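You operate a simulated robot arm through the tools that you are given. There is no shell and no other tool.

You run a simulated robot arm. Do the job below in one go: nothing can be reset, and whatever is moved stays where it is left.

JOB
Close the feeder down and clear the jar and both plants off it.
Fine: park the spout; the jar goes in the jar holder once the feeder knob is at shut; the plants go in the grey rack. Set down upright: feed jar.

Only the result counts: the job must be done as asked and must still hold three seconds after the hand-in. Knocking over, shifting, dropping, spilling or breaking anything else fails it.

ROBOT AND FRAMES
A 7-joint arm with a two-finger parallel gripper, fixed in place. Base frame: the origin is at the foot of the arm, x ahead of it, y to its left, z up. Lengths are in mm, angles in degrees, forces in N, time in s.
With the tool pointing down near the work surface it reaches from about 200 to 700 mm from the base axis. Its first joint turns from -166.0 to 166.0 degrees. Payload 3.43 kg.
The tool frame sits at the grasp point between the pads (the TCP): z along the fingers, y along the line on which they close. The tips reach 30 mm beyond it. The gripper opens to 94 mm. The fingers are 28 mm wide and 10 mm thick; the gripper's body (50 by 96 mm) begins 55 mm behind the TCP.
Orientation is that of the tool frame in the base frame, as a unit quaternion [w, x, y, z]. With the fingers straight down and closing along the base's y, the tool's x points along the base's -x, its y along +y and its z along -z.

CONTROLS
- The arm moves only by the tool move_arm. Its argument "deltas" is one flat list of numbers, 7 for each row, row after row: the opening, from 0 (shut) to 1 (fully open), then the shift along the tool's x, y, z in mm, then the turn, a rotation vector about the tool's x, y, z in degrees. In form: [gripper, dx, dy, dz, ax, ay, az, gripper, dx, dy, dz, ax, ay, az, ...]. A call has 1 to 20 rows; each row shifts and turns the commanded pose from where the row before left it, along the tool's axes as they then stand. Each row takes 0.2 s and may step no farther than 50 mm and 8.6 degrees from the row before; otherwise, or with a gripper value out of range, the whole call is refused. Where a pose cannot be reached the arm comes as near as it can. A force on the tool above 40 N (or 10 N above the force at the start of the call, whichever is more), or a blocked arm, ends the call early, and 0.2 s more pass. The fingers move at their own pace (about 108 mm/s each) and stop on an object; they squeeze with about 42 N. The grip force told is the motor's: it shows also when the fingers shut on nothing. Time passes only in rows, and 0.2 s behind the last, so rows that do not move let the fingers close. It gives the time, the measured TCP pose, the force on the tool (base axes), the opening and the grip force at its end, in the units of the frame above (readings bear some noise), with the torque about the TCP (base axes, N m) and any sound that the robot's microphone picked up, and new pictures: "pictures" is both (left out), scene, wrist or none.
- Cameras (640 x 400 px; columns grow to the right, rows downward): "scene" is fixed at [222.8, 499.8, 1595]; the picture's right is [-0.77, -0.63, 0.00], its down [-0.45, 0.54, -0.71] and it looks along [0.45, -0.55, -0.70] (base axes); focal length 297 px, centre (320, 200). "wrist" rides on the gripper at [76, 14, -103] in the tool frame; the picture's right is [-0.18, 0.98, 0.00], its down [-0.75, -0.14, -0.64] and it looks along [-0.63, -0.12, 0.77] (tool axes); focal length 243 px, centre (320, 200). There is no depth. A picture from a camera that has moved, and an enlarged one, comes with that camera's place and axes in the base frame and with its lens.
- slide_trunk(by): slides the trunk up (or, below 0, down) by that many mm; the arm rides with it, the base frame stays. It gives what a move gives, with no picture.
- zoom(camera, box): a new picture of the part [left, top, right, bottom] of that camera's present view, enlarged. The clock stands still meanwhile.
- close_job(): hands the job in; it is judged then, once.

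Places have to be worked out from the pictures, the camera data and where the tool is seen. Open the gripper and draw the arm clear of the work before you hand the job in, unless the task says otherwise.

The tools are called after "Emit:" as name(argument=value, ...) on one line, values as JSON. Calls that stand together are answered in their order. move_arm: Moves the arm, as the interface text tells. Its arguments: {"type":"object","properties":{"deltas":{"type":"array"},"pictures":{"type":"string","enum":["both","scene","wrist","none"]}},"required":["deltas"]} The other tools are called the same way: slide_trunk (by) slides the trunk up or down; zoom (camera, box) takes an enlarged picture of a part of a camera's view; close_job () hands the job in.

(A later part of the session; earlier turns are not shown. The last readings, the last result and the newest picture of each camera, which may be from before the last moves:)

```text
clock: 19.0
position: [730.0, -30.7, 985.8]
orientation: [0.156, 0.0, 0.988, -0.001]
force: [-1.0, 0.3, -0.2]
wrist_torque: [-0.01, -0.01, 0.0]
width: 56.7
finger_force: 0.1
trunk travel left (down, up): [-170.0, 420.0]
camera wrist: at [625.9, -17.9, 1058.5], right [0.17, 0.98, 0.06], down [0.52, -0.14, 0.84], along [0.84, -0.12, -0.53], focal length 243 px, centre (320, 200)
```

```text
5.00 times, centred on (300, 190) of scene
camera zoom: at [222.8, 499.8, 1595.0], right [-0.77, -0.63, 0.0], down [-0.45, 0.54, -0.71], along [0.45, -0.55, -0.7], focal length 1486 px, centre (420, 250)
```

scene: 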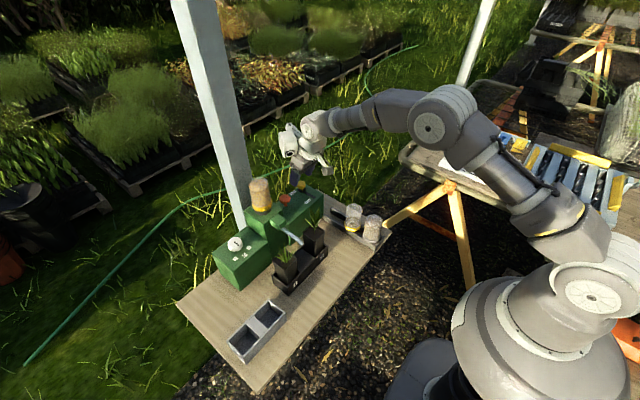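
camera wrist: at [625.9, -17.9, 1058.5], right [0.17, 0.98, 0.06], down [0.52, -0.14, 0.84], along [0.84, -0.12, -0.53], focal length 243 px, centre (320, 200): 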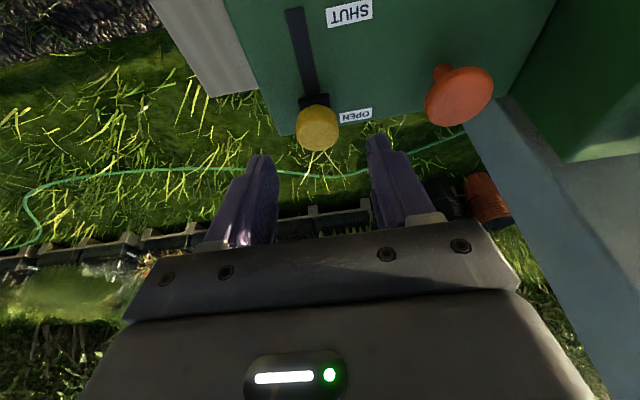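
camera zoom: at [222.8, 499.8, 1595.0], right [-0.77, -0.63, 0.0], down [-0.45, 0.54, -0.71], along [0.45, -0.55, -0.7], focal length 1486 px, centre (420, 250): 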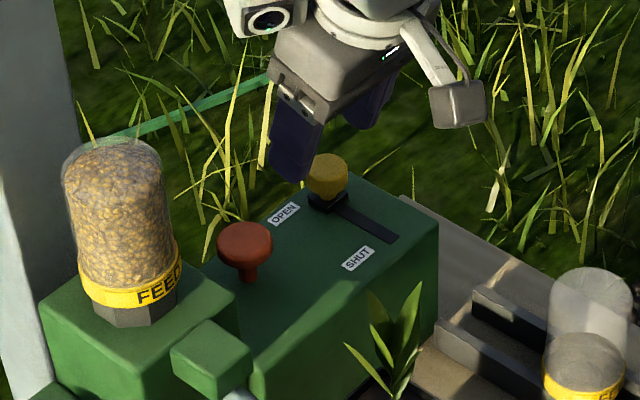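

I put the knob at about (740, −31), 28 mm wide, top near 933. I'll descend with the fingers either side of it and close.

Emit:
move_arm(deltas=[0.6, 4.6, -0.3, 20, 0, 0, 0, 0.6, 4.6, -0.3, 20, 0, 0, 0, 0.6, 0, 0, 0, 0, 0, 0, 0.4, 0, 0, 0, 0, 0, 0, 0.15, 0, 0, 0, 0, 0, 0, 0.15, 0, 0, 0, 0, 0, 0])

Emit:
zoom(camera="wrist", box=[220, 60, 420, 220])

Emit:
zoom(camera="scene", box=[250, 150, 350, 230])

```text
clock: 20.4
position: [733.2, -30.7, 945.0]
orientation: [0.157, -0.001, 0.988, 0.001]
force: [0.4, -0.2, -2.2]
wrist_torque: [-0.25, -0.38, -0.02]
width: 27.5
finger_force: 45.5
trunk travel left (down, up): [-170.0, 420.0]
camera wrist: at [629.1, -17.7, 1018.1], right [0.17, 0.98, 0.06], down [0.52, -0.14, 0.84], along [0.84, -0.12, -0.53], focal length 243 px, centre (320, 200)
```

scene: 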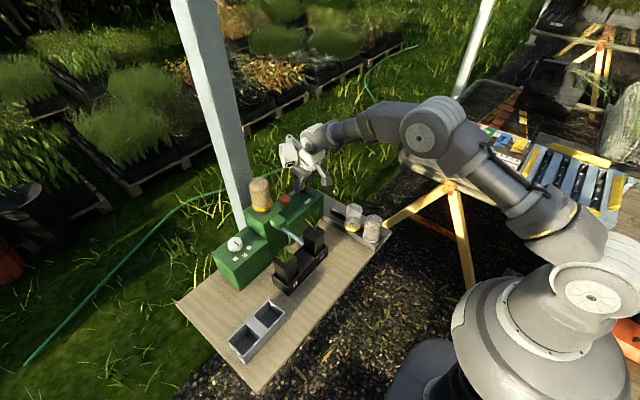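
wrist: 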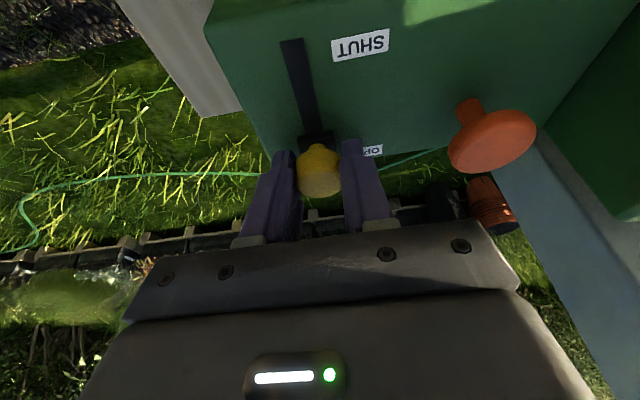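

```text
2.50 times, centred on (320, 140) of wrist
camera zoom: at [629.1, -17.7, 1018.1], right [0.17, 0.98, 0.06], down [0.52, -0.14, 0.84], along [0.84, -0.12, -0.53], focal length 606 px, centre (320, 350)
```

zoom: 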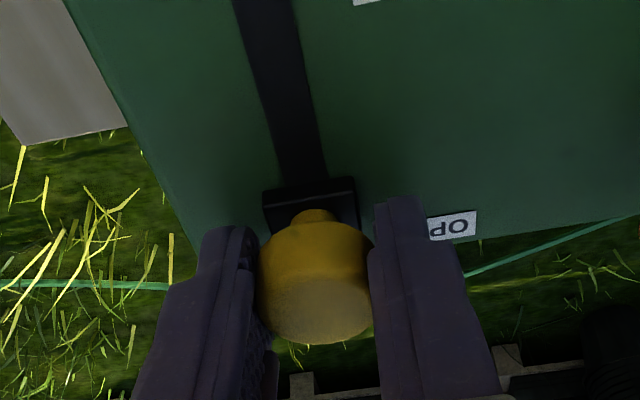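

```text
5.00 times, centred on (300, 190) of scene
camera zoom: at [222.8, 499.8, 1595.0], right [-0.77, -0.63, 0.0], down [-0.45, 0.54, -0.71], along [0.45, -0.55, -0.7], focal length 1486 px, centre (420, 250)
```

zoom: 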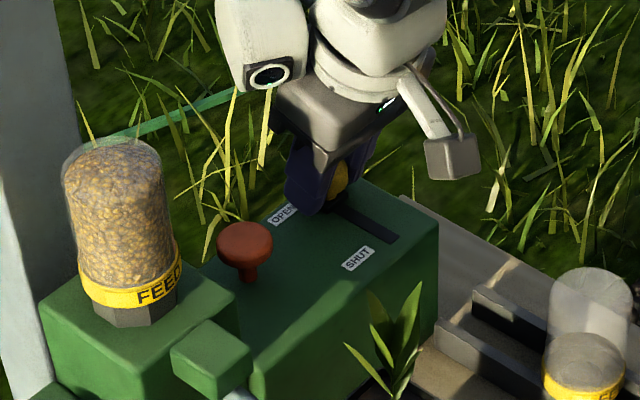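

Holding the knob (27.5 mm, 45 N). Now I slide it along −x toward SHUT in small steps.

Emit:
move_arm(deltas=[0.15, 9.51, 0, -3.09, 0, 0, 0, 0.15, 9.51, 0, -3.09, 0, 0, 0, 0.15, 9.51, 0, -3.09, 0, 0, 0, 0.15, 9.51, 0, -3.09, 0, 0, 0, 0.15, 0, 0, 0, 0, 0, 0])

Emit:
zoom(camera="wrist", box=[220, 60, 420, 220])

```text
clock: 21.6
position: [693.4, -29.9, 946.0]
orientation: [0.157, -0.001, 0.988, 0.0]
force: [0.1, 2.7, 1.0]
wrist_torque: [-0.26, -0.27, 0.02]
width: 27.5
finger_force: 45.1
trunk travel left (down, up): [-170.0, 420.0]
camera wrist: at [589.2, -17.8, 1018.1], right [0.17, 0.98, 0.06], down [0.52, -0.14, 0.84], along [0.84, -0.12, -0.53], focal length 243 px, centre (320, 200)
```

scene: 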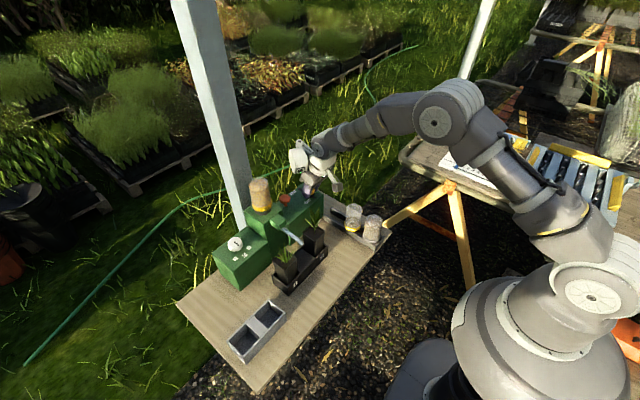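
wrist: 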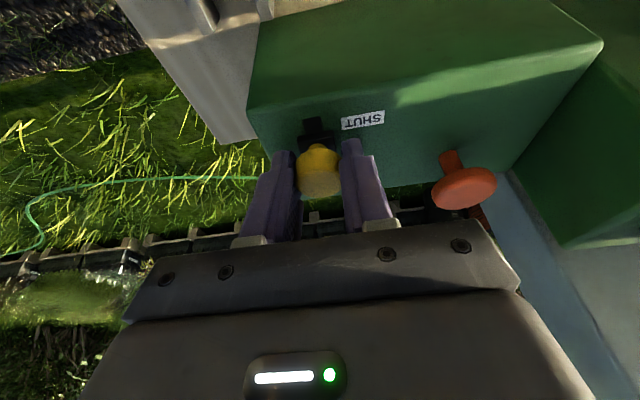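

```text
2.50 times, centred on (320, 140) of wrist
camera zoom: at [589.2, -17.8, 1018.1], right [0.17, 0.98, 0.06], down [0.52, -0.14, 0.84], along [0.84, -0.12, -0.53], focal length 606 px, centre (320, 350)
```

zoom: 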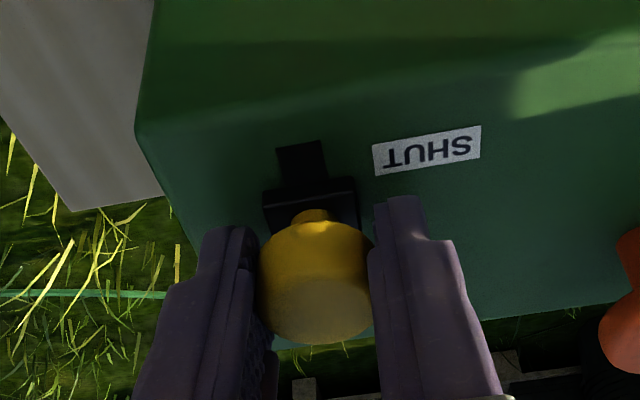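

The knob slides freely and there's about 15–20 mm of slot left, so I'll keep going gently to the stop.

Emit:
move_arm(deltas=[0.15, 4.75, 0, -1.55, 0, 0, 0, 0.15, 4.75, 0, -1.55, 0, 0, 0, 0.15, 0, 0, 0, 0, 0, 0])

Emit:
zoom(camera="wrist", box=[220, 60, 420, 220])

```text
clock: 22.4
position: [687.5, -30.4, 945.6]
orientation: [0.158, 0.0, 0.987, 0.0]
force: [27.7, -0.1, 0.7]
wrist_torque: [-0.26, -0.68, 0.01]
width: 27.6
finger_force: 45.4
trunk travel left (down, up): [-170.0, 420.0]
camera wrist: at [583.2, -17.7, 1017.7], right [0.17, 0.98, 0.06], down [0.52, -0.14, 0.85], along [0.84, -0.12, -0.53], focal length 243 px, centre (320, 200)
```

scene: 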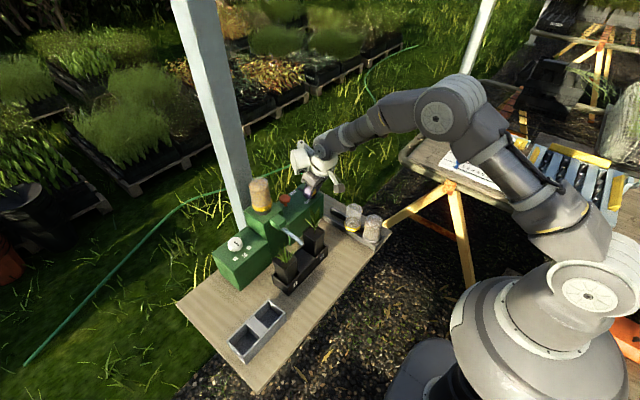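
wrist: 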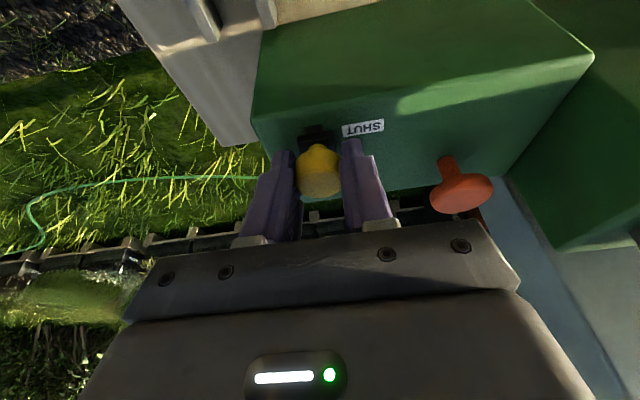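

```text
2.50 times, centred on (320, 140) of wrist
camera zoom: at [583.2, -17.7, 1017.7], right [0.17, 0.98, 0.06], down [0.52, -0.14, 0.85], along [0.84, -0.12, -0.53], focal length 606 px, centre (320, 350)
```

zoom: 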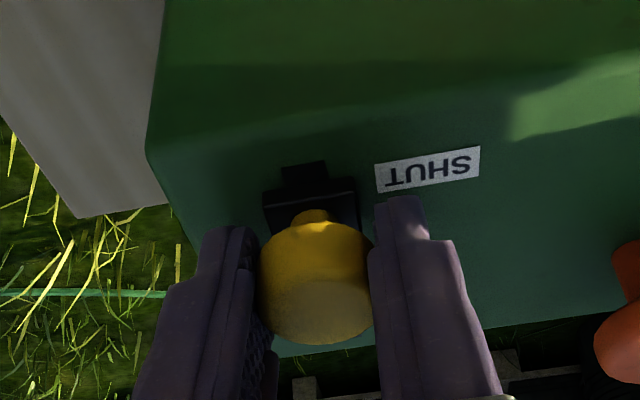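

The knob ran 46 mm and then met its stop (28 N), so it is at SHUT. I'll relax the push, release and lift clear, then check it.

Emit:
move_arm(deltas=[0.15, -3.8, 0, 1.24, 0, 0, 0, 0.6, 0, 0, 0, 0, 0, 0, 0.6, 0, 0, 0, 0, 0, 0, 0.6, -12.4, 0, -38, 0, 0, 0, 0.6, -12.4, 0, -38, 0, 0, 0, 0.6, 0, 0, 0, 0, 0, 0])

Emit:
zoom(camera="wrist", box=[220, 20, 420, 180])

Emit:
zoom(camera="scene", box=[240, 160, 350, 250])

```text
clock: 23.8
position: [686.5, -31.4, 1026.2]
orientation: [0.156, 0.0, 0.988, -0.001]
force: [-0.6, -0.4, 0.0]
wrist_torque: [0.02, -0.05, -0.01]
width: 56.4
finger_force: 0.1
trunk travel left (down, up): [-170.0, 420.0]
camera wrist: at [583.0, -18.5, 1098.8], right [0.17, 0.98, 0.06], down [0.52, -0.14, 0.84], along [0.84, -0.12, -0.53], focal length 243 px, centre (320, 200)
```

scene: 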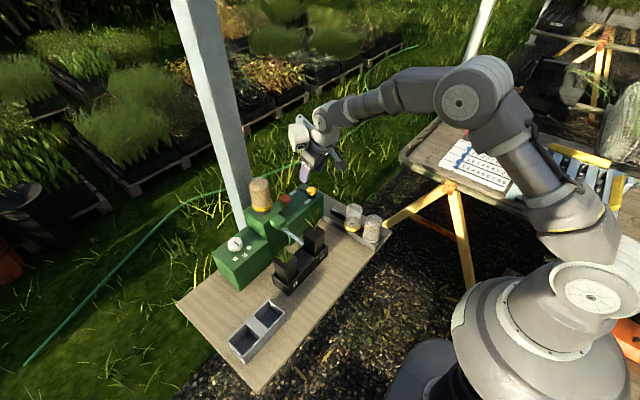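
wrist: 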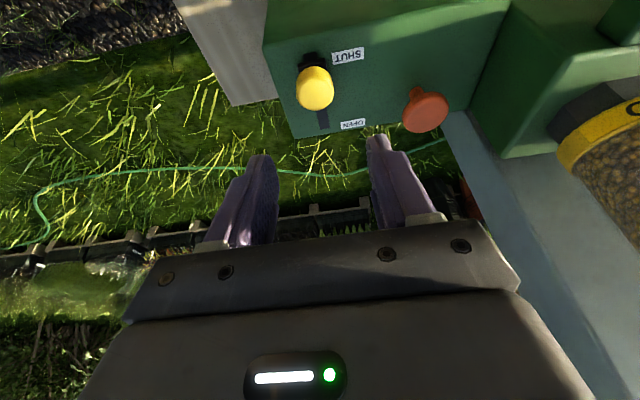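

```text
2.50 times, centred on (320, 100) of wrist
camera zoom: at [583.0, -18.5, 1098.8], right [0.17, 0.98, 0.06], down [0.52, -0.14, 0.84], along [0.84, -0.12, -0.53], focal length 606 px, centre (320, 450)
```

zoom: 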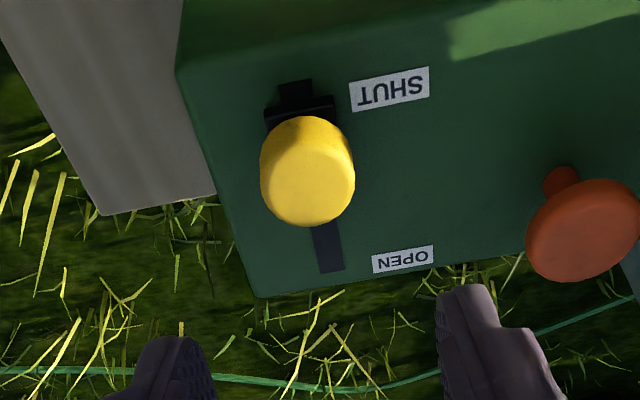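

```text
4.44 times, centred on (295, 205) of scene
camera zoom: at [222.8, 499.8, 1595.0], right [-0.77, -0.63, 0.0], down [-0.45, 0.54, -0.71], along [0.45, -0.55, -0.7], focal length 1321 px, centre (431, 178)
```

zoom: 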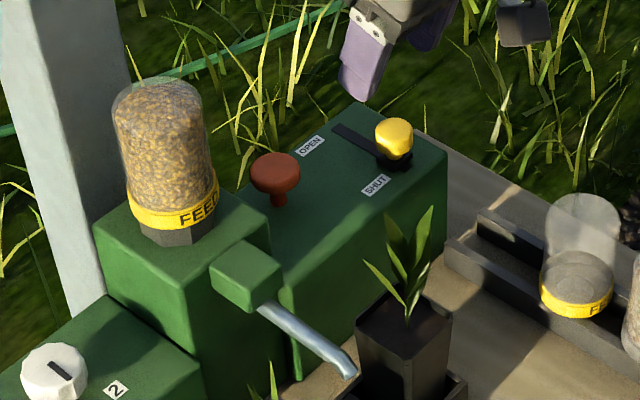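

The knob is at SHUT and its slot has the same margin at both ends. Next I move back and across, above jar height, to measure the feed jar.

Emit:
move_arm(deltas=[1, 20.8, 0, -39.7, 0, 0, 0, 1, 20.8, 0, -39.7, 0, 0, 0, 1, 20.8, 0, -39.7, 0, 0, 0, 1, 0, 44.5, 0, 0, 0, 0, 1, 0, 44.5, 0, 0, 0, 0, 1, 0, 44.5, 0, 0, 0, 0, 1, 0, 44.5, 0, 0, 0, 0, 1, 0, 0, 0, 0, 0, 0])

Emit:
zoom(camera="wrist", box=[220, 80, 420, 240])

```text
clock: 25.6
position: [591.3, 147.6, 1120.6]
orientation: [0.156, 0.001, 0.988, 0.0]
force: [0.2, 0.5, -0.4]
wrist_torque: [-0.05, -0.01, 0.03]
width: 94.0
finger_force: 0.2
trunk travel left (down, up): [-170.0, 420.0]
camera wrist: at [486.7, 159.9, 1192.1], right [0.17, 0.98, 0.06], down [0.52, -0.14, 0.84], along [0.84, -0.12, -0.53], focal length 243 px, centre (320, 200)
```

scene: 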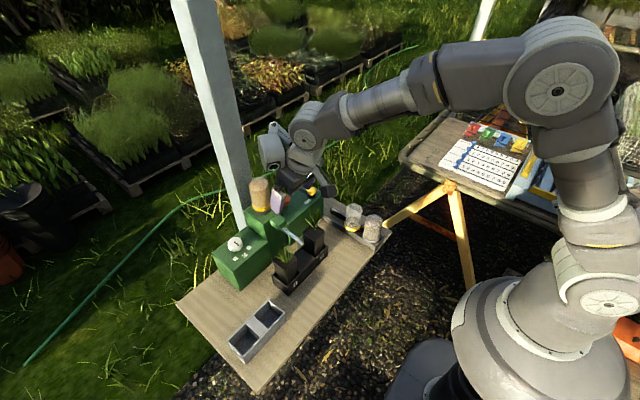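
wrist: 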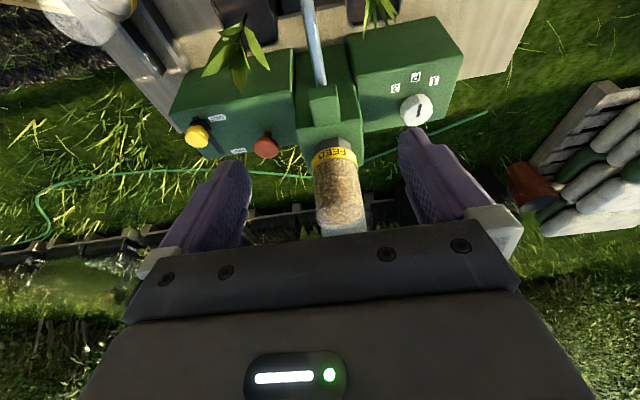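

```text
2.50 times, centred on (320, 160) of wrist
camera zoom: at [486.7, 159.9, 1192.1], right [0.17, 0.98, 0.06], down [0.52, -0.14, 0.84], along [0.84, -0.12, -0.53], focal length 606 px, centre (320, 300)
```

zoom: 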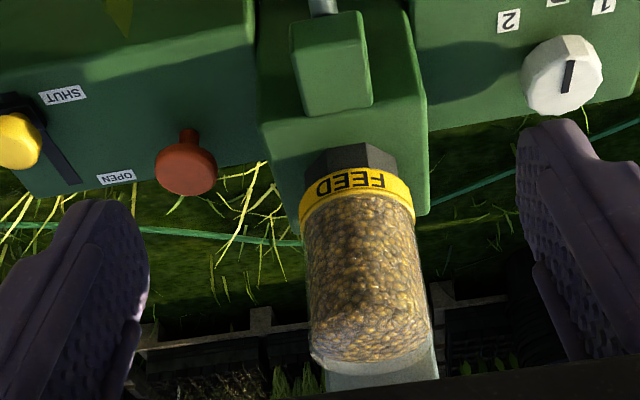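

The jar axis works out at about (714.5, 150.5), roughly 55 mm wide, with its top near 1080 and the band near 1000. Before lifting it, I'll straighten the tool and look at the jar holder to find the free place.

Emit:
move_arm(deltas=[1, 0, 0, 0, 0, 6, 0, 1, 0, 0, 0, 0, 6, 0, 1, 0, 0, 0, 0, 6, 0, 1, 15.9, -39.6, 8.6, 0, 0, 0, 1, 15.9, -39.6, 8.6, 0, 0, 0, 1, 15.9, -39.6, 8.6, 0, 0, 0, 1, 15.9, -39.6, 8.6, 0, 0, 0, 1, 15.9, -39.6, 8.6, 0, 0, 0, 1, 15.9, -39.6, 8.6, 0, 0, 0, 1, 15.9, -39.6, 8.6, 0, 0, 0, 1, 0, 0, 0, 0, 0, 0])

Emit:
zoom(camera="wrist", box=[220, 40, 420, 200])

Emit:
zoom(camera="scene", box=[315, 180, 405, 250])

```text
clock: 28.0
position: [479.7, -131.9, 1060.3]
orientation: [0.0, 0.0, 1.0, -0.001]
force: [-0.7, -0.8, -0.2]
wrist_torque: [0.05, 0.01, 0.0]
width: 94.3
finger_force: 0.0
trunk travel left (down, up): [-170.0, 420.0]
camera wrist: at [403.9, -117.6, 1161.6], right [0.18, 0.98, 0.0], down [0.75, -0.14, 0.64], along [0.63, -0.12, -0.77], focal length 243 px, centre (320, 200)
```

scene: 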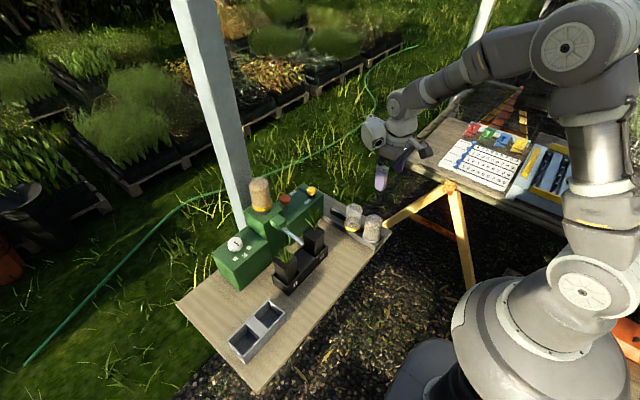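
wrist: 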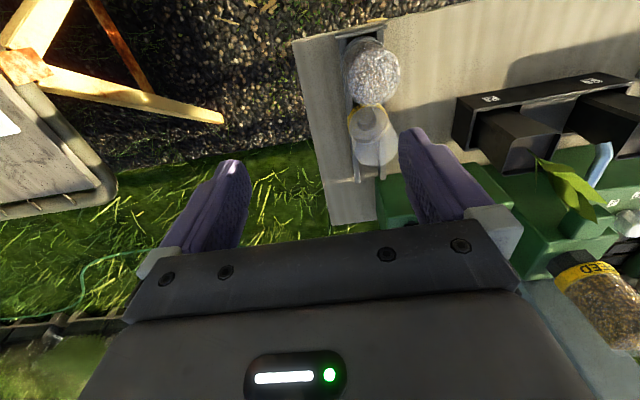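

```text
2.50 times, centred on (320, 120) of wrist
camera zoom: at [403.9, -117.6, 1161.6], right [0.18, 0.98, 0.0], down [0.75, -0.14, 0.64], along [0.63, -0.12, -0.77], focal length 606 px, centre (320, 400)
```

zoom: 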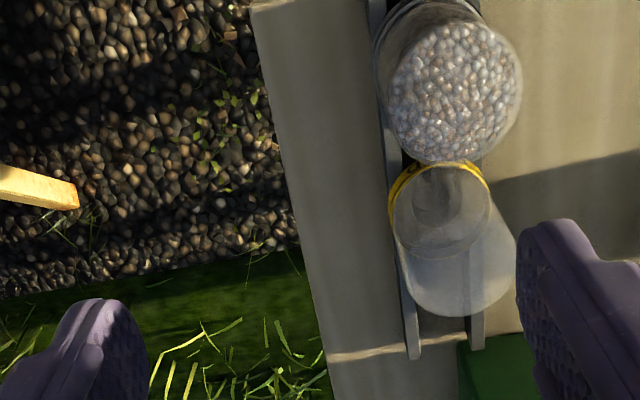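

```text
5.71 times, centred on (360, 215) of scene
camera zoom: at [222.8, 499.8, 1595.0], right [-0.77, -0.63, 0.0], down [-0.45, 0.54, -0.71], along [0.45, -0.55, -0.7], focal length 1699 px, centre (91, 114)
```

zoom: 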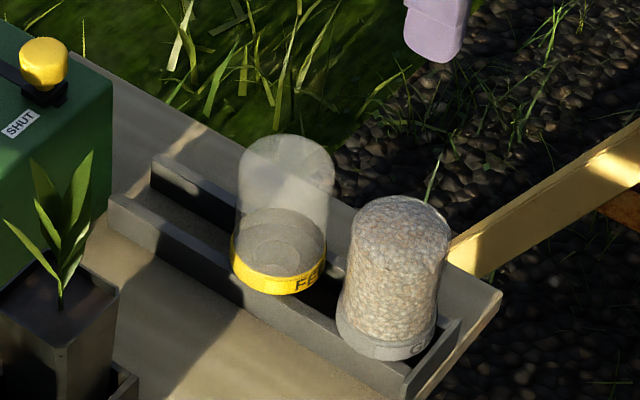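

The holder has a closed near end, with two jars in its near and middle places, and the far place is free. I'll move forward for a steeper look at that free place.

Emit:
move_arm(deltas=[1, -40, 0, 0, 0, 0, 0, 1, -40, 0, 0, 0, 0, 0, 1, -40, 0, 0, 0, 0, 0, 1, 0, 0, 0, 0, 0, 0])

Emit:
zoom(camera="wrist", box=[220, 0, 420, 160])

Emit:
zoom(camera="wrist", box=[270, 30, 390, 125])

```text
clock: 29.0
position: [599.8, -131.6, 1059.3]
orientation: [0.0, 0.0, 1.0, 0.0]
force: [0.5, 0.4, 0.1]
wrist_torque: [-0.02, 0.02, 0.04]
width: 93.8
finger_force: 0.0
trunk travel left (down, up): [-170.0, 420.0]
camera wrist: at [524.3, -116.7, 1160.8], right [0.18, 0.98, 0.0], down [0.75, -0.14, 0.64], along [0.63, -0.12, -0.77], focal length 243 px, centre (320, 200)
```

scene: 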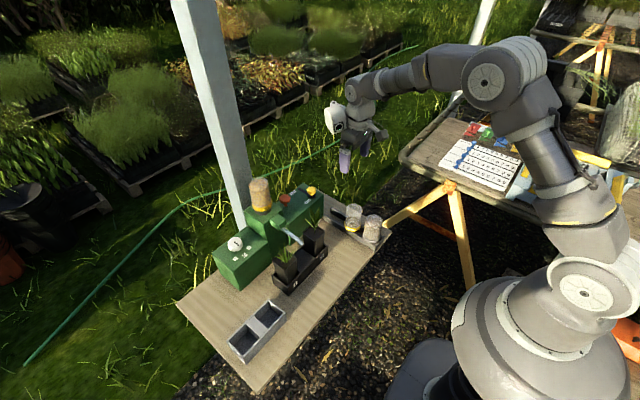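
wrist: 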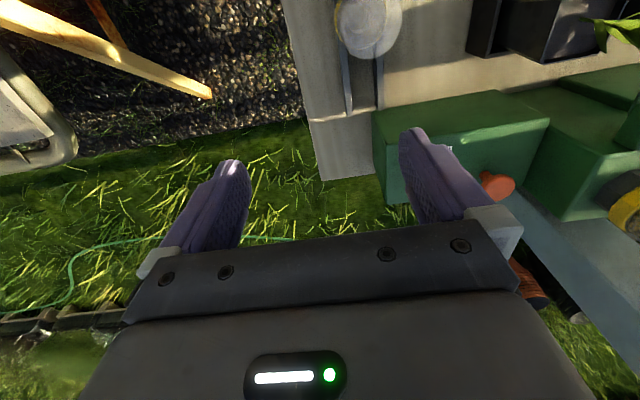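

```text
2.50 times, centred on (320, 80) of wrist
camera zoom: at [524.3, -116.7, 1160.8], right [0.18, 0.98, 0.0], down [0.75, -0.14, 0.64], along [0.63, -0.12, -0.77], focal length 606 px, centre (320, 500)
```

zoom: 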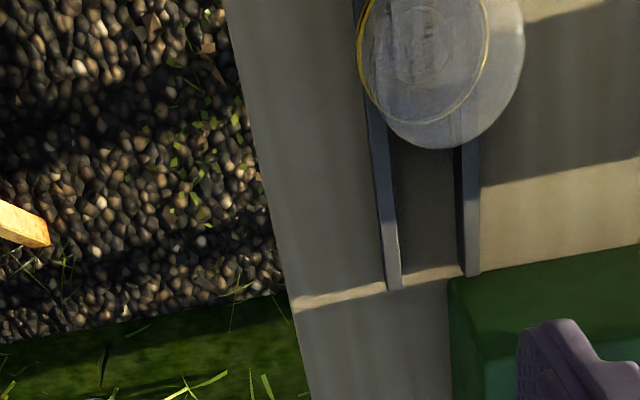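

```text
4.21 times, centred on (330, 78) of wrist
camera zoom: at [524.3, -116.7, 1160.8], right [0.18, 0.98, 0.0], down [0.75, -0.14, 0.64], along [0.63, -0.12, -0.77], focal length 1022 px, centre (278, 716)
```

zoom: 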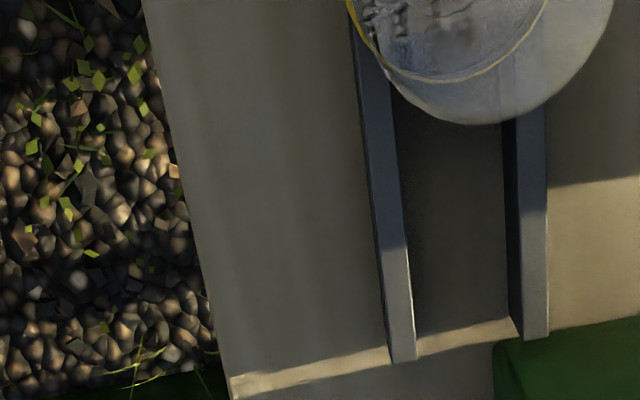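

The free place is between rails centred at y ≈ −75.5, with rail tops at z ≈ 812 and a gap of about 38 mm. The far end is at x ≈ 661 and the middle jar at x ≈ 553, so the target is about (625, −75.5). For reach at jar height I'll raise the trunk 110 mm.

Emit:
slide_trunk(by=110)

Emit:
move_arm(deltas=[1, 0, 47, 0, 0, 0, 0, 1, 0, 47, 0, 0, 0, 0, 1, 0, 47, 0, 0, 0, 0, 1, 0, 47, 0, 0, 0, 0, 1, 0, 47, 0, 0, 0, 0, 1, 0, 47, 0, 0, 0, 0, 1, 0, 0, 0, 0, -5, 0, 1, 0, 0, 0, 0, -5, 0, 1, 0, 0, 0, 0, 0, 0])

Emit:
zoom(camera="wrist", box=[220, 40, 420, 200])

```text
clock: 30.4
position: [600.2, -129.7, 1170.1]
orientation: [0.0, 0.0, 1.0, -0.001]
force: [0.8, 0.2, 0.2]
wrist_torque: [-0.01, -0.02, 0.02]
width: 93.9
finger_force: 0.1
trunk travel left (down, up): [-280.0, 310.0]
```

```text
clock: 32.4
position: [600.7, 153.9, 1168.9]
orientation: [0.088, -0.001, 0.996, 0.0]
force: [0.3, -0.6, -0.2]
wrist_torque: [0.02, -0.02, 0.0]
width: 94.0
finger_force: 0.0
trunk travel left (down, up): [-280.0, 310.0]
camera wrist: at [507.5, 165.8, 1255.7], right [0.18, 0.98, 0.03], down [0.63, -0.14, 0.76], along [0.76, -0.12, -0.65], focal length 243 px, centre (320, 200)
```

scene: 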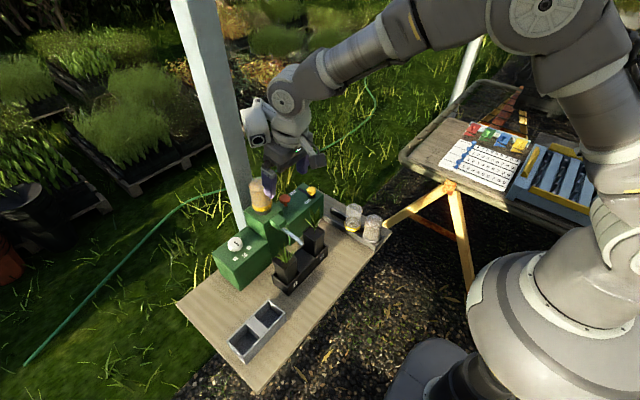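
wrist: 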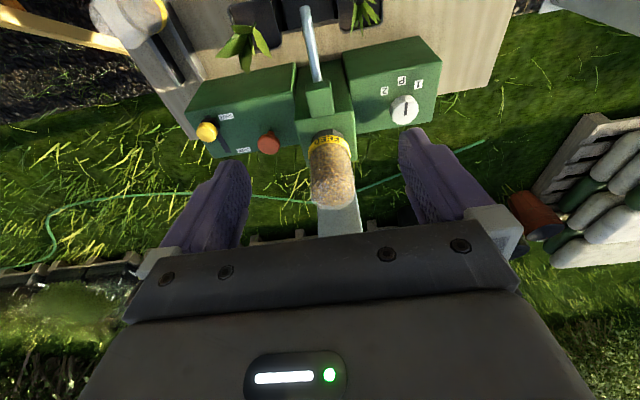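

```text
2.50 times, centred on (320, 120) of wrist
camera zoom: at [507.5, 165.8, 1255.7], right [0.18, 0.98, 0.03], down [0.63, -0.14, 0.76], along [0.76, -0.12, -0.65], focal length 606 px, centre (320, 400)
```

zoom: 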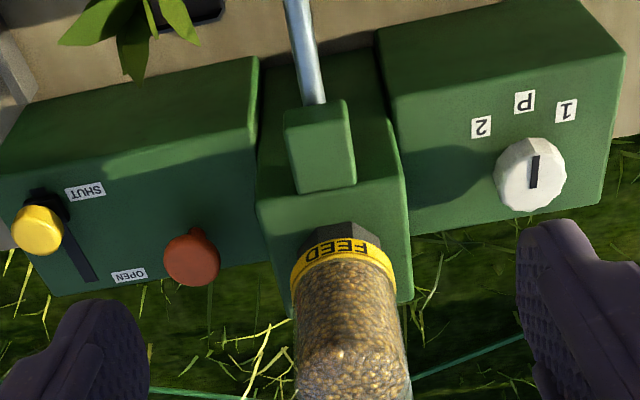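

I re-measured the jar axis at about (713, 152). Now I move over it with the finger tips still above the jar's top and check centring.

Emit:
move_arm(deltas=[1, -34.5, -0.5, 19.6, 0, 0, 0, 1, -34.5, -0.5, 19.6, 0, 0, 0, 1, -34.5, -0.5, 19.6, 0, 0, 0, 1, 0, 0, 0, 0, 0, 0])

Emit:
zoom(camera="wrist", box=[220, 60, 420, 220])

Emit:
zoom(camera="scene", box=[210, 120, 330, 220])

```text
clock: 33.4
position: [710.9, 151.1, 1129.8]
orientation: [0.087, -0.001, 0.996, 0.0]
force: [0.5, 0.1, -0.3]
wrist_torque: [-0.01, -0.03, 0.03]
width: 94.1
finger_force: 0.0
trunk travel left (down, up): [-280.0, 310.0]
camera wrist: at [618.9, 163.2, 1215.6], right [0.18, 0.98, 0.03], down [0.63, -0.14, 0.76], along [0.75, -0.12, -0.65], focal length 243 px, centre (320, 200)
```

scene: 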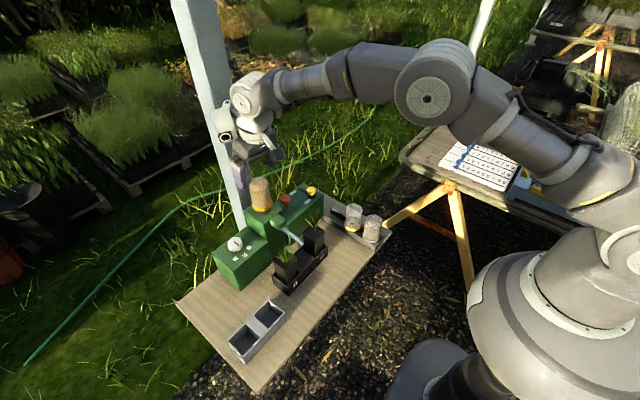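
wrist: 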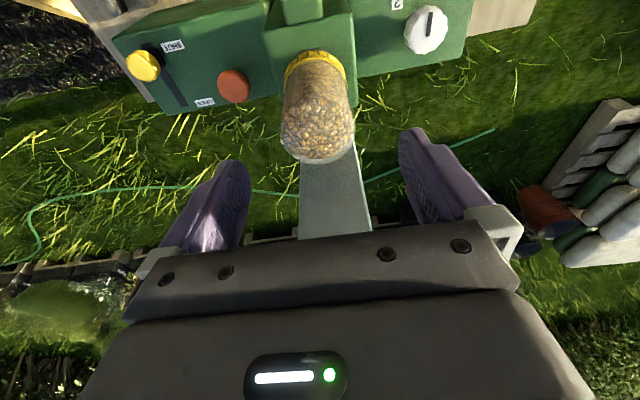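

```text
2.50 times, centred on (320, 140) of wrist
camera zoom: at [618.9, 163.2, 1215.6], right [0.18, 0.98, 0.03], down [0.63, -0.14, 0.76], along [0.75, -0.12, -0.65], focal length 606 px, centre (320, 350)
```

zoom: 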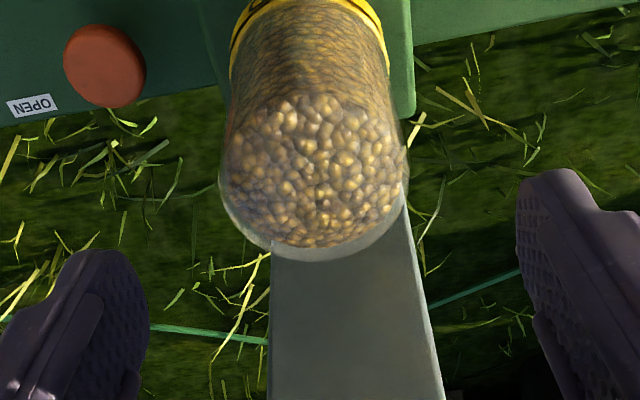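

```text
4.00 times, centred on (270, 170) of scene
camera zoom: at [222.8, 499.8, 1595.0], right [-0.77, -0.63, 0.0], down [-0.45, 0.54, -0.71], along [0.45, -0.55, -0.7], focal length 1189 px, centre (520, 320)
```

zoom: 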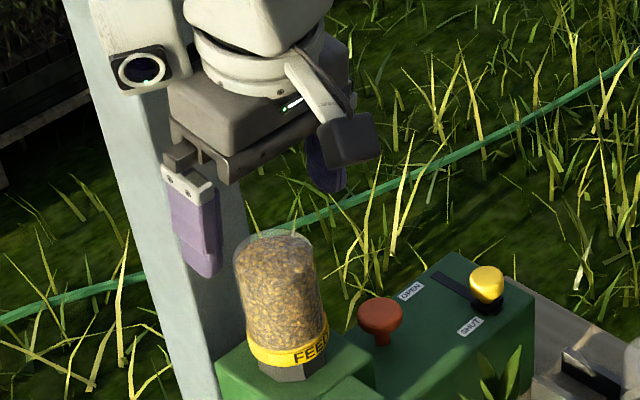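

The jar top computes to (713, 150), so I'm centred within about 1 mm. There's a post some 70 mm behind the jar, so I'll go straight down without any x change.

Emit:
move_arm(deltas=[1, 3.83, -0.2, 21.7, 0, 0, 0, 1, 3.83, -0.2, 21.7, 0, 0, 0, 1, 3.83, -0.2, 21.7, 0, 0, 0, 1, 3.83, -0.2, 21.7, 0, 0, 0, 1, 0, 0, 0, 0, 0, 0])

Emit:
zoom(camera="wrist", box=[220, 60, 420, 220])

Emit:
zoom(camera="scene", box=[210, 140, 310, 220])

```text
clock: 34.6
position: [712.0, 150.7, 1042.7]
orientation: [0.087, 0.0, 0.996, 0.0]
force: [0.1, 0.2, -0.2]
wrist_torque: [-0.02, 0.04, -0.01]
width: 93.9
finger_force: 0.0
trunk travel left (down, up): [-280.0, 310.0]
camera wrist: at [619.2, 163.1, 1128.4], right [0.18, 0.98, 0.03], down [0.63, -0.14, 0.76], along [0.75, -0.12, -0.65], focal length 243 px, centre (320, 200)
```

scene: 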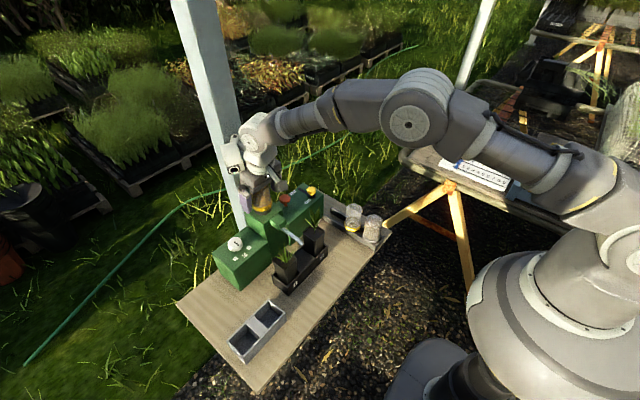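
wrist: 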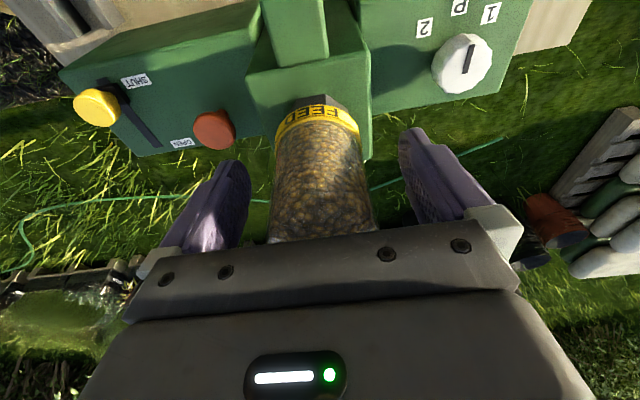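

```text
2.50 times, centred on (320, 140) of wrist
camera zoom: at [619.2, 163.1, 1128.4], right [0.18, 0.98, 0.03], down [0.63, -0.14, 0.76], along [0.75, -0.12, -0.65], focal length 606 px, centre (320, 350)
```

zoom: 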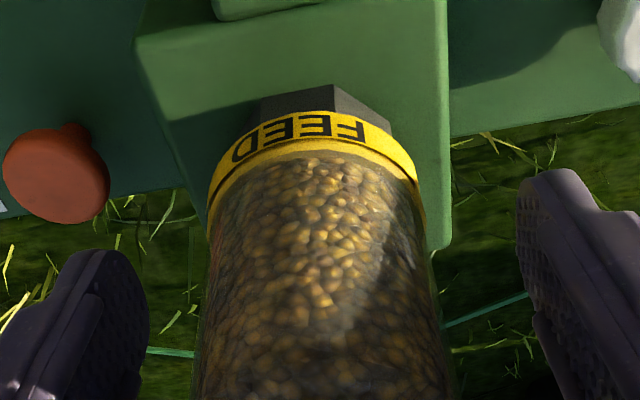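

```text
5.00 times, centred on (260, 180) of scene
camera zoom: at [222.8, 499.8, 1595.0], right [-0.77, -0.63, 0.0], down [-0.45, 0.54, -0.71], along [0.45, -0.55, -0.7], focal length 1486 px, centre (620, 300)
```

zoom: 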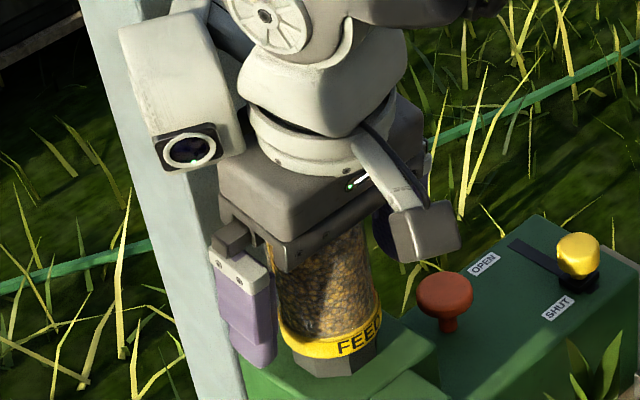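

No contact, and the jar is centred between the fingers. I'll close on the glass above the band.

Emit:
move_arm(deltas=[0.7, 0, 0, 0, 0, 0, 0, 0.4, 0, 0, 0, 0, 0, 0, 0.4, 0, 0, 0, 0, 0, 0, 0.4, 0, 0, 0, 0, 0, 0], pictures="none")

```text
clock: 35.6
position: [712.5, 150.0, 1042.0]
orientation: [0.088, -0.001, 0.996, 0.0]
force: [1.2, 0.2, 0.6]
wrist_torque: [0.03, 0.01, -0.04]
width: 59.5
finger_force: 41.9
trunk travel left (down, up): [-280.0, 310.0]
```

Gripped: the jar is 59.5 mm wide with 42 N on it. Lifting straight up, slowly at first.

Emit:
move_arm(deltas=[0.4, -1.74, 0, -9.85, 0, 0, 0, 0.4, -1.74, 0, -9.85, 0, 0, 0, 0.4, 0, 0, 0, 0, 0, 0])

Emit:
zoom(camera="scene", box=[210, 140, 310, 220])

```text
clock: 36.4
position: [712.0, 151.1, 1062.2]
orientation: [0.087, 0.0, 0.996, 0.0]
force: [-0.2, 0.2, -1.8]
wrist_torque: [-0.02, -0.04, 0.01]
width: 59.3
finger_force: 41.8
trunk travel left (down, up): [-280.0, 310.0]
camera wrist: at [619.4, 163.3, 1148.2], right [0.18, 0.98, 0.03], down [0.63, -0.14, 0.76], along [0.75, -0.12, -0.65], focal length 243 px, centre (320, 200)
```

scene: 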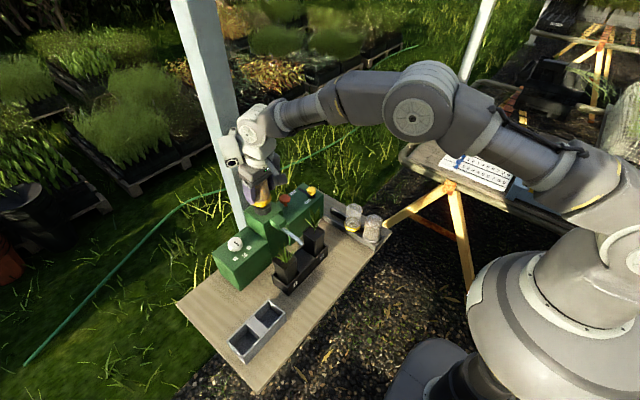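
wrist: 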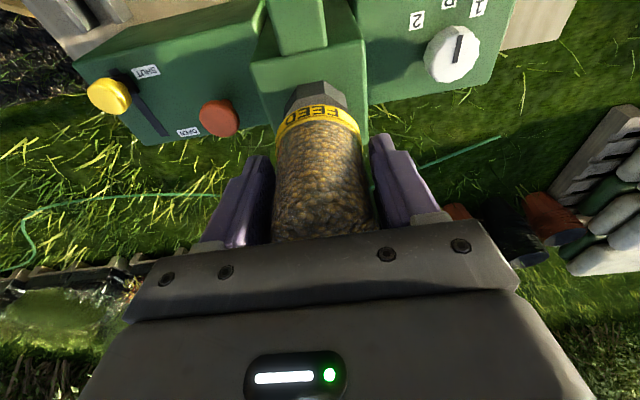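

```text
5.00 times, centred on (260, 180) of scene
camera zoom: at [222.8, 499.8, 1595.0], right [-0.77, -0.63, 0.0], down [-0.45, 0.54, -0.71], along [0.45, -0.55, -0.7], focal length 1486 px, centre (620, 300)
```

zoom: 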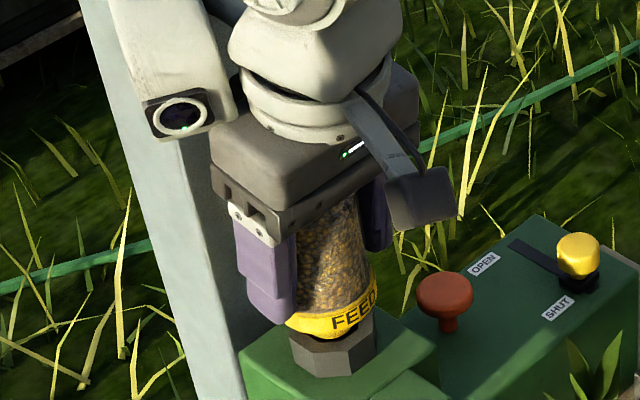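

The jar is lifting off and the hex collar stays on the hopper, as it should. I'll keep going straight up until the neck is well clear.

Emit:
move_arm(deltas=[0.4, -3.5, 0, -19.7, 0, 0, 0, 0.4, -3.5, 0, -19.7, 0, 0, 0, 0.4, -3.5, 0, -19.7, 0, 0, 0, 0.4, -3.5, 0, -19.7, 0, 0, 0, 0.4, 0, 0, 0, 0, 0, 0])

Emit:
zoom(camera="scene", box=[210, 120, 330, 220])

Emit:
zoom(camera="wrist", box=[220, 20, 420, 180])

```text
clock: 37.6
position: [711.5, 150.8, 1142.0]
orientation: [0.087, 0.0, 0.996, 0.001]
force: [0.2, 0.2, -1.0]
wrist_torque: [0.0, 0.04, 0.0]
width: 59.4
finger_force: 42.0
trunk travel left (down, up): [-280.0, 310.0]
camera wrist: at [620.0, 162.8, 1228.1], right [0.18, 0.98, 0.03], down [0.63, -0.14, 0.76], along [0.75, -0.12, -0.65], focal length 243 px, centre (320, 200)
```

scene: 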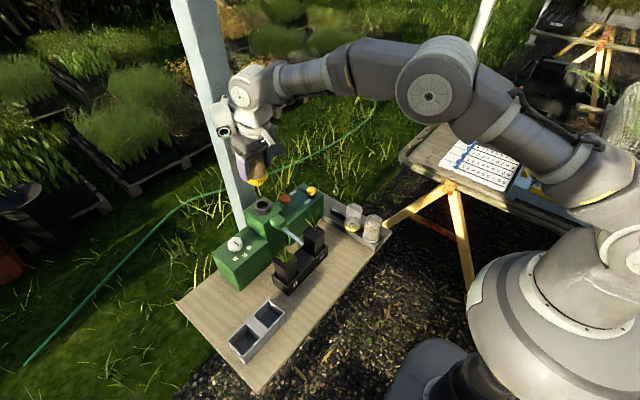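
wrist: 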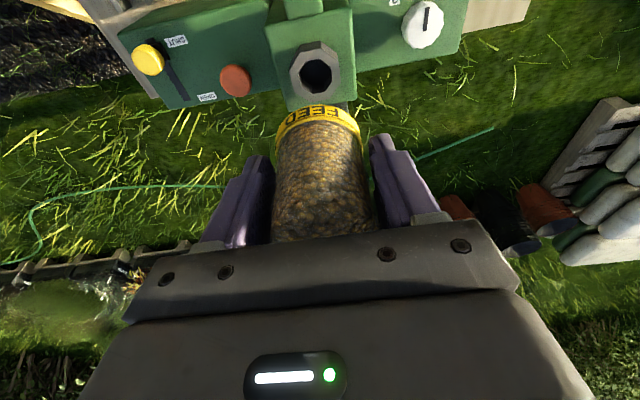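

```text
4.00 times, centred on (270, 170) of scene
camera zoom: at [222.8, 499.8, 1595.0], right [-0.77, -0.63, 0.0], down [-0.45, 0.54, -0.71], along [0.45, -0.55, -0.7], focal length 1189 px, centre (520, 320)
```

zoom: 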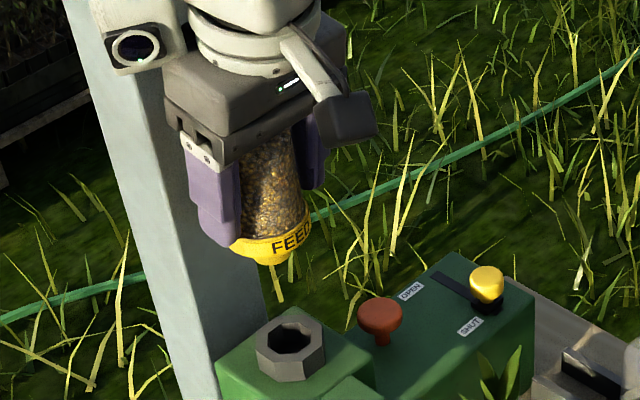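

```text
2.50 times, centred on (320, 100) of wrist
camera zoom: at [620.0, 162.8, 1228.1], right [0.18, 0.98, 0.03], down [0.63, -0.14, 0.76], along [0.75, -0.12, -0.65], focal length 606 px, centre (320, 450)
```

zoom: 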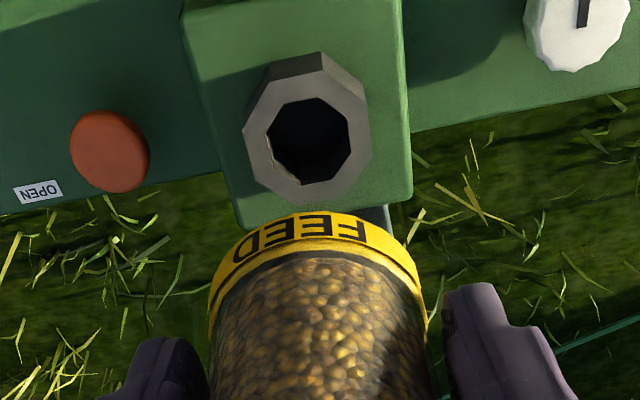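

The jar is clear, held upright, and its short tapered neck fits between the rails. I'll back away from the post in −x first, then carry it across above everything.

Emit:
move_arm(deltas=[0.4, 36.8, 0, -6.5, 0, 0, 0, 0.4, 36.8, 0, -6.5, 0, 0, 0, 0.4, 36.8, 0, -6.5, 0, 0, 0, 0.4, 0, -37.7, 0, 0, 0, 0, 0.4, 0, -37.7, 0, 0, 0, 0, 0.4, 0, -37.7, 0, 0, 0, 0, 0.4, 0, -37.7, 0, 0, 0, 0, 0.4, 0, -37.7, 0, 0, 0, 0, 0.4, 0, -37.7, 0, 0, 0, 0, 0.4, 0, 0, 0, 0, 0, 0])

```text
clock: 39.8
position: [600.3, -76.3, 1142.0]
orientation: [0.088, 0.0, 0.996, 0.0]
force: [0.5, 0.5, -1.6]
wrist_torque: [-0.02, 0.02, 0.01]
width: 59.5
finger_force: 42.4
trunk travel left (down, up): [-280.0, 310.0]
camera wrist: at [507.7, -63.7, 1228.2], right [0.18, 0.98, 0.03], down [0.63, -0.14, 0.76], along [0.75, -0.12, -0.65], focal length 243 px, centre (320, 200)
```

scene: 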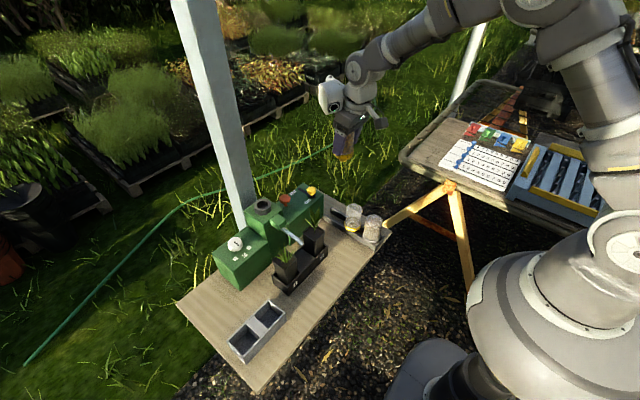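
wrist: 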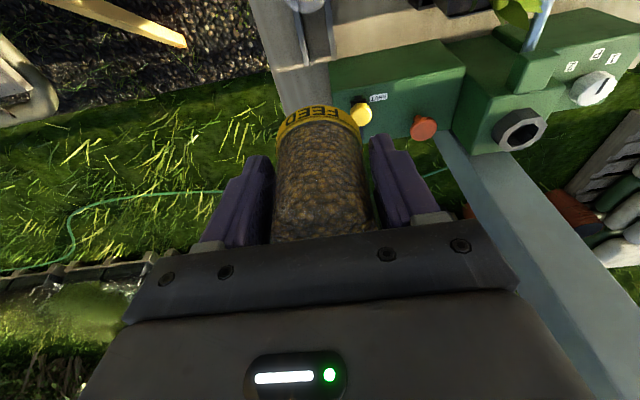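

The jar is over the holder line (y = −76). Now I go forward to x ≈ 624 and down to a hover.

Emit:
move_arm(deltas=[0.4, 0.6, 0.2, 38, 0, 0, 0, 0.4, 0.6, 0.2, 38, 0, 0, 0, 0.4, 0.6, 0.2, 38, 0, 0, 0, 0.4, 0.6, 0.2, 38, 0, 0, 0, 0.4, 0, 0, 0, 0, 0, 0])

Emit:
zoom(camera="wrist", box=[220, 0, 420, 160])

Emit:
zoom(camera="scene", box=[300, 150, 410, 250])

```text
clock: 41.0
position: [624.0, -73.5, 989.9]
orientation: [0.088, -0.001, 0.996, 0.0]
force: [0.2, 0.3, -2.0]
wrist_torque: [-0.02, 0.0, 0.02]
width: 59.4
finger_force: 41.8
trunk travel left (down, up): [-280.0, 310.0]
camera wrist: at [531.5, -61.7, 1077.4], right [0.18, 0.98, 0.03], down [0.63, -0.14, 0.76], along [0.75, -0.12, -0.65], focal length 243 px, centre (320, 200)
```

scene: 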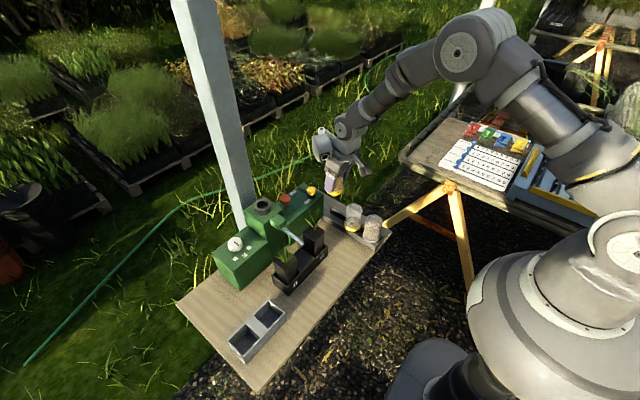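
wrist: 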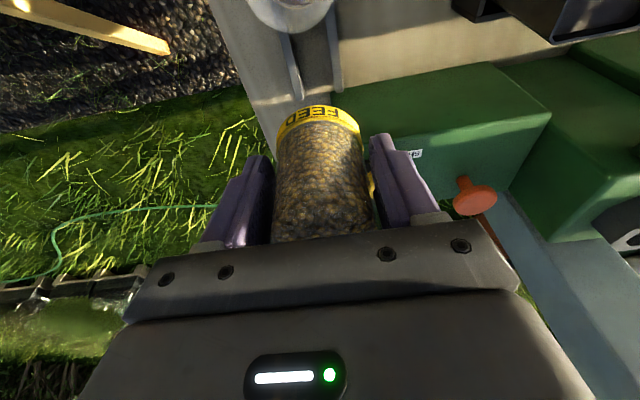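

```text
2.50 times, centred on (320, 80) of wrist
camera zoom: at [531.5, -61.7, 1077.4], right [0.18, 0.98, 0.03], down [0.63, -0.14, 0.76], along [0.75, -0.12, -0.65], focal length 606 px, centre (320, 500)
```

zoom: 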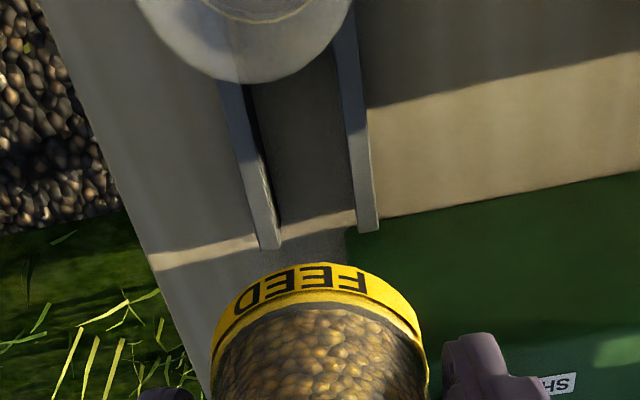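

```text
4.00 times, centred on (355, 200) of scene
camera zoom: at [222.8, 499.8, 1595.0], right [-0.77, -0.63, 0.0], down [-0.45, 0.54, -0.71], along [0.45, -0.55, -0.7], focal length 1189 px, centre (180, 200)
```

zoom: 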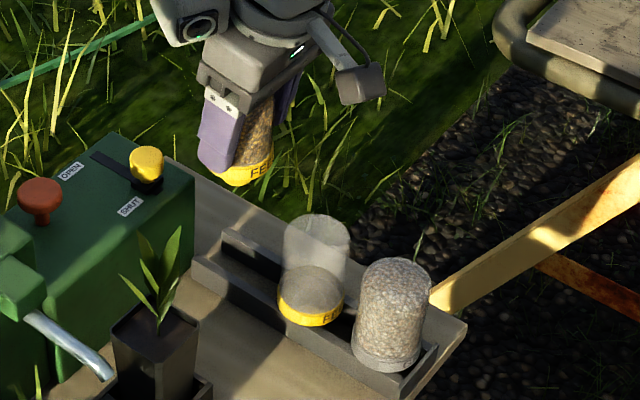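

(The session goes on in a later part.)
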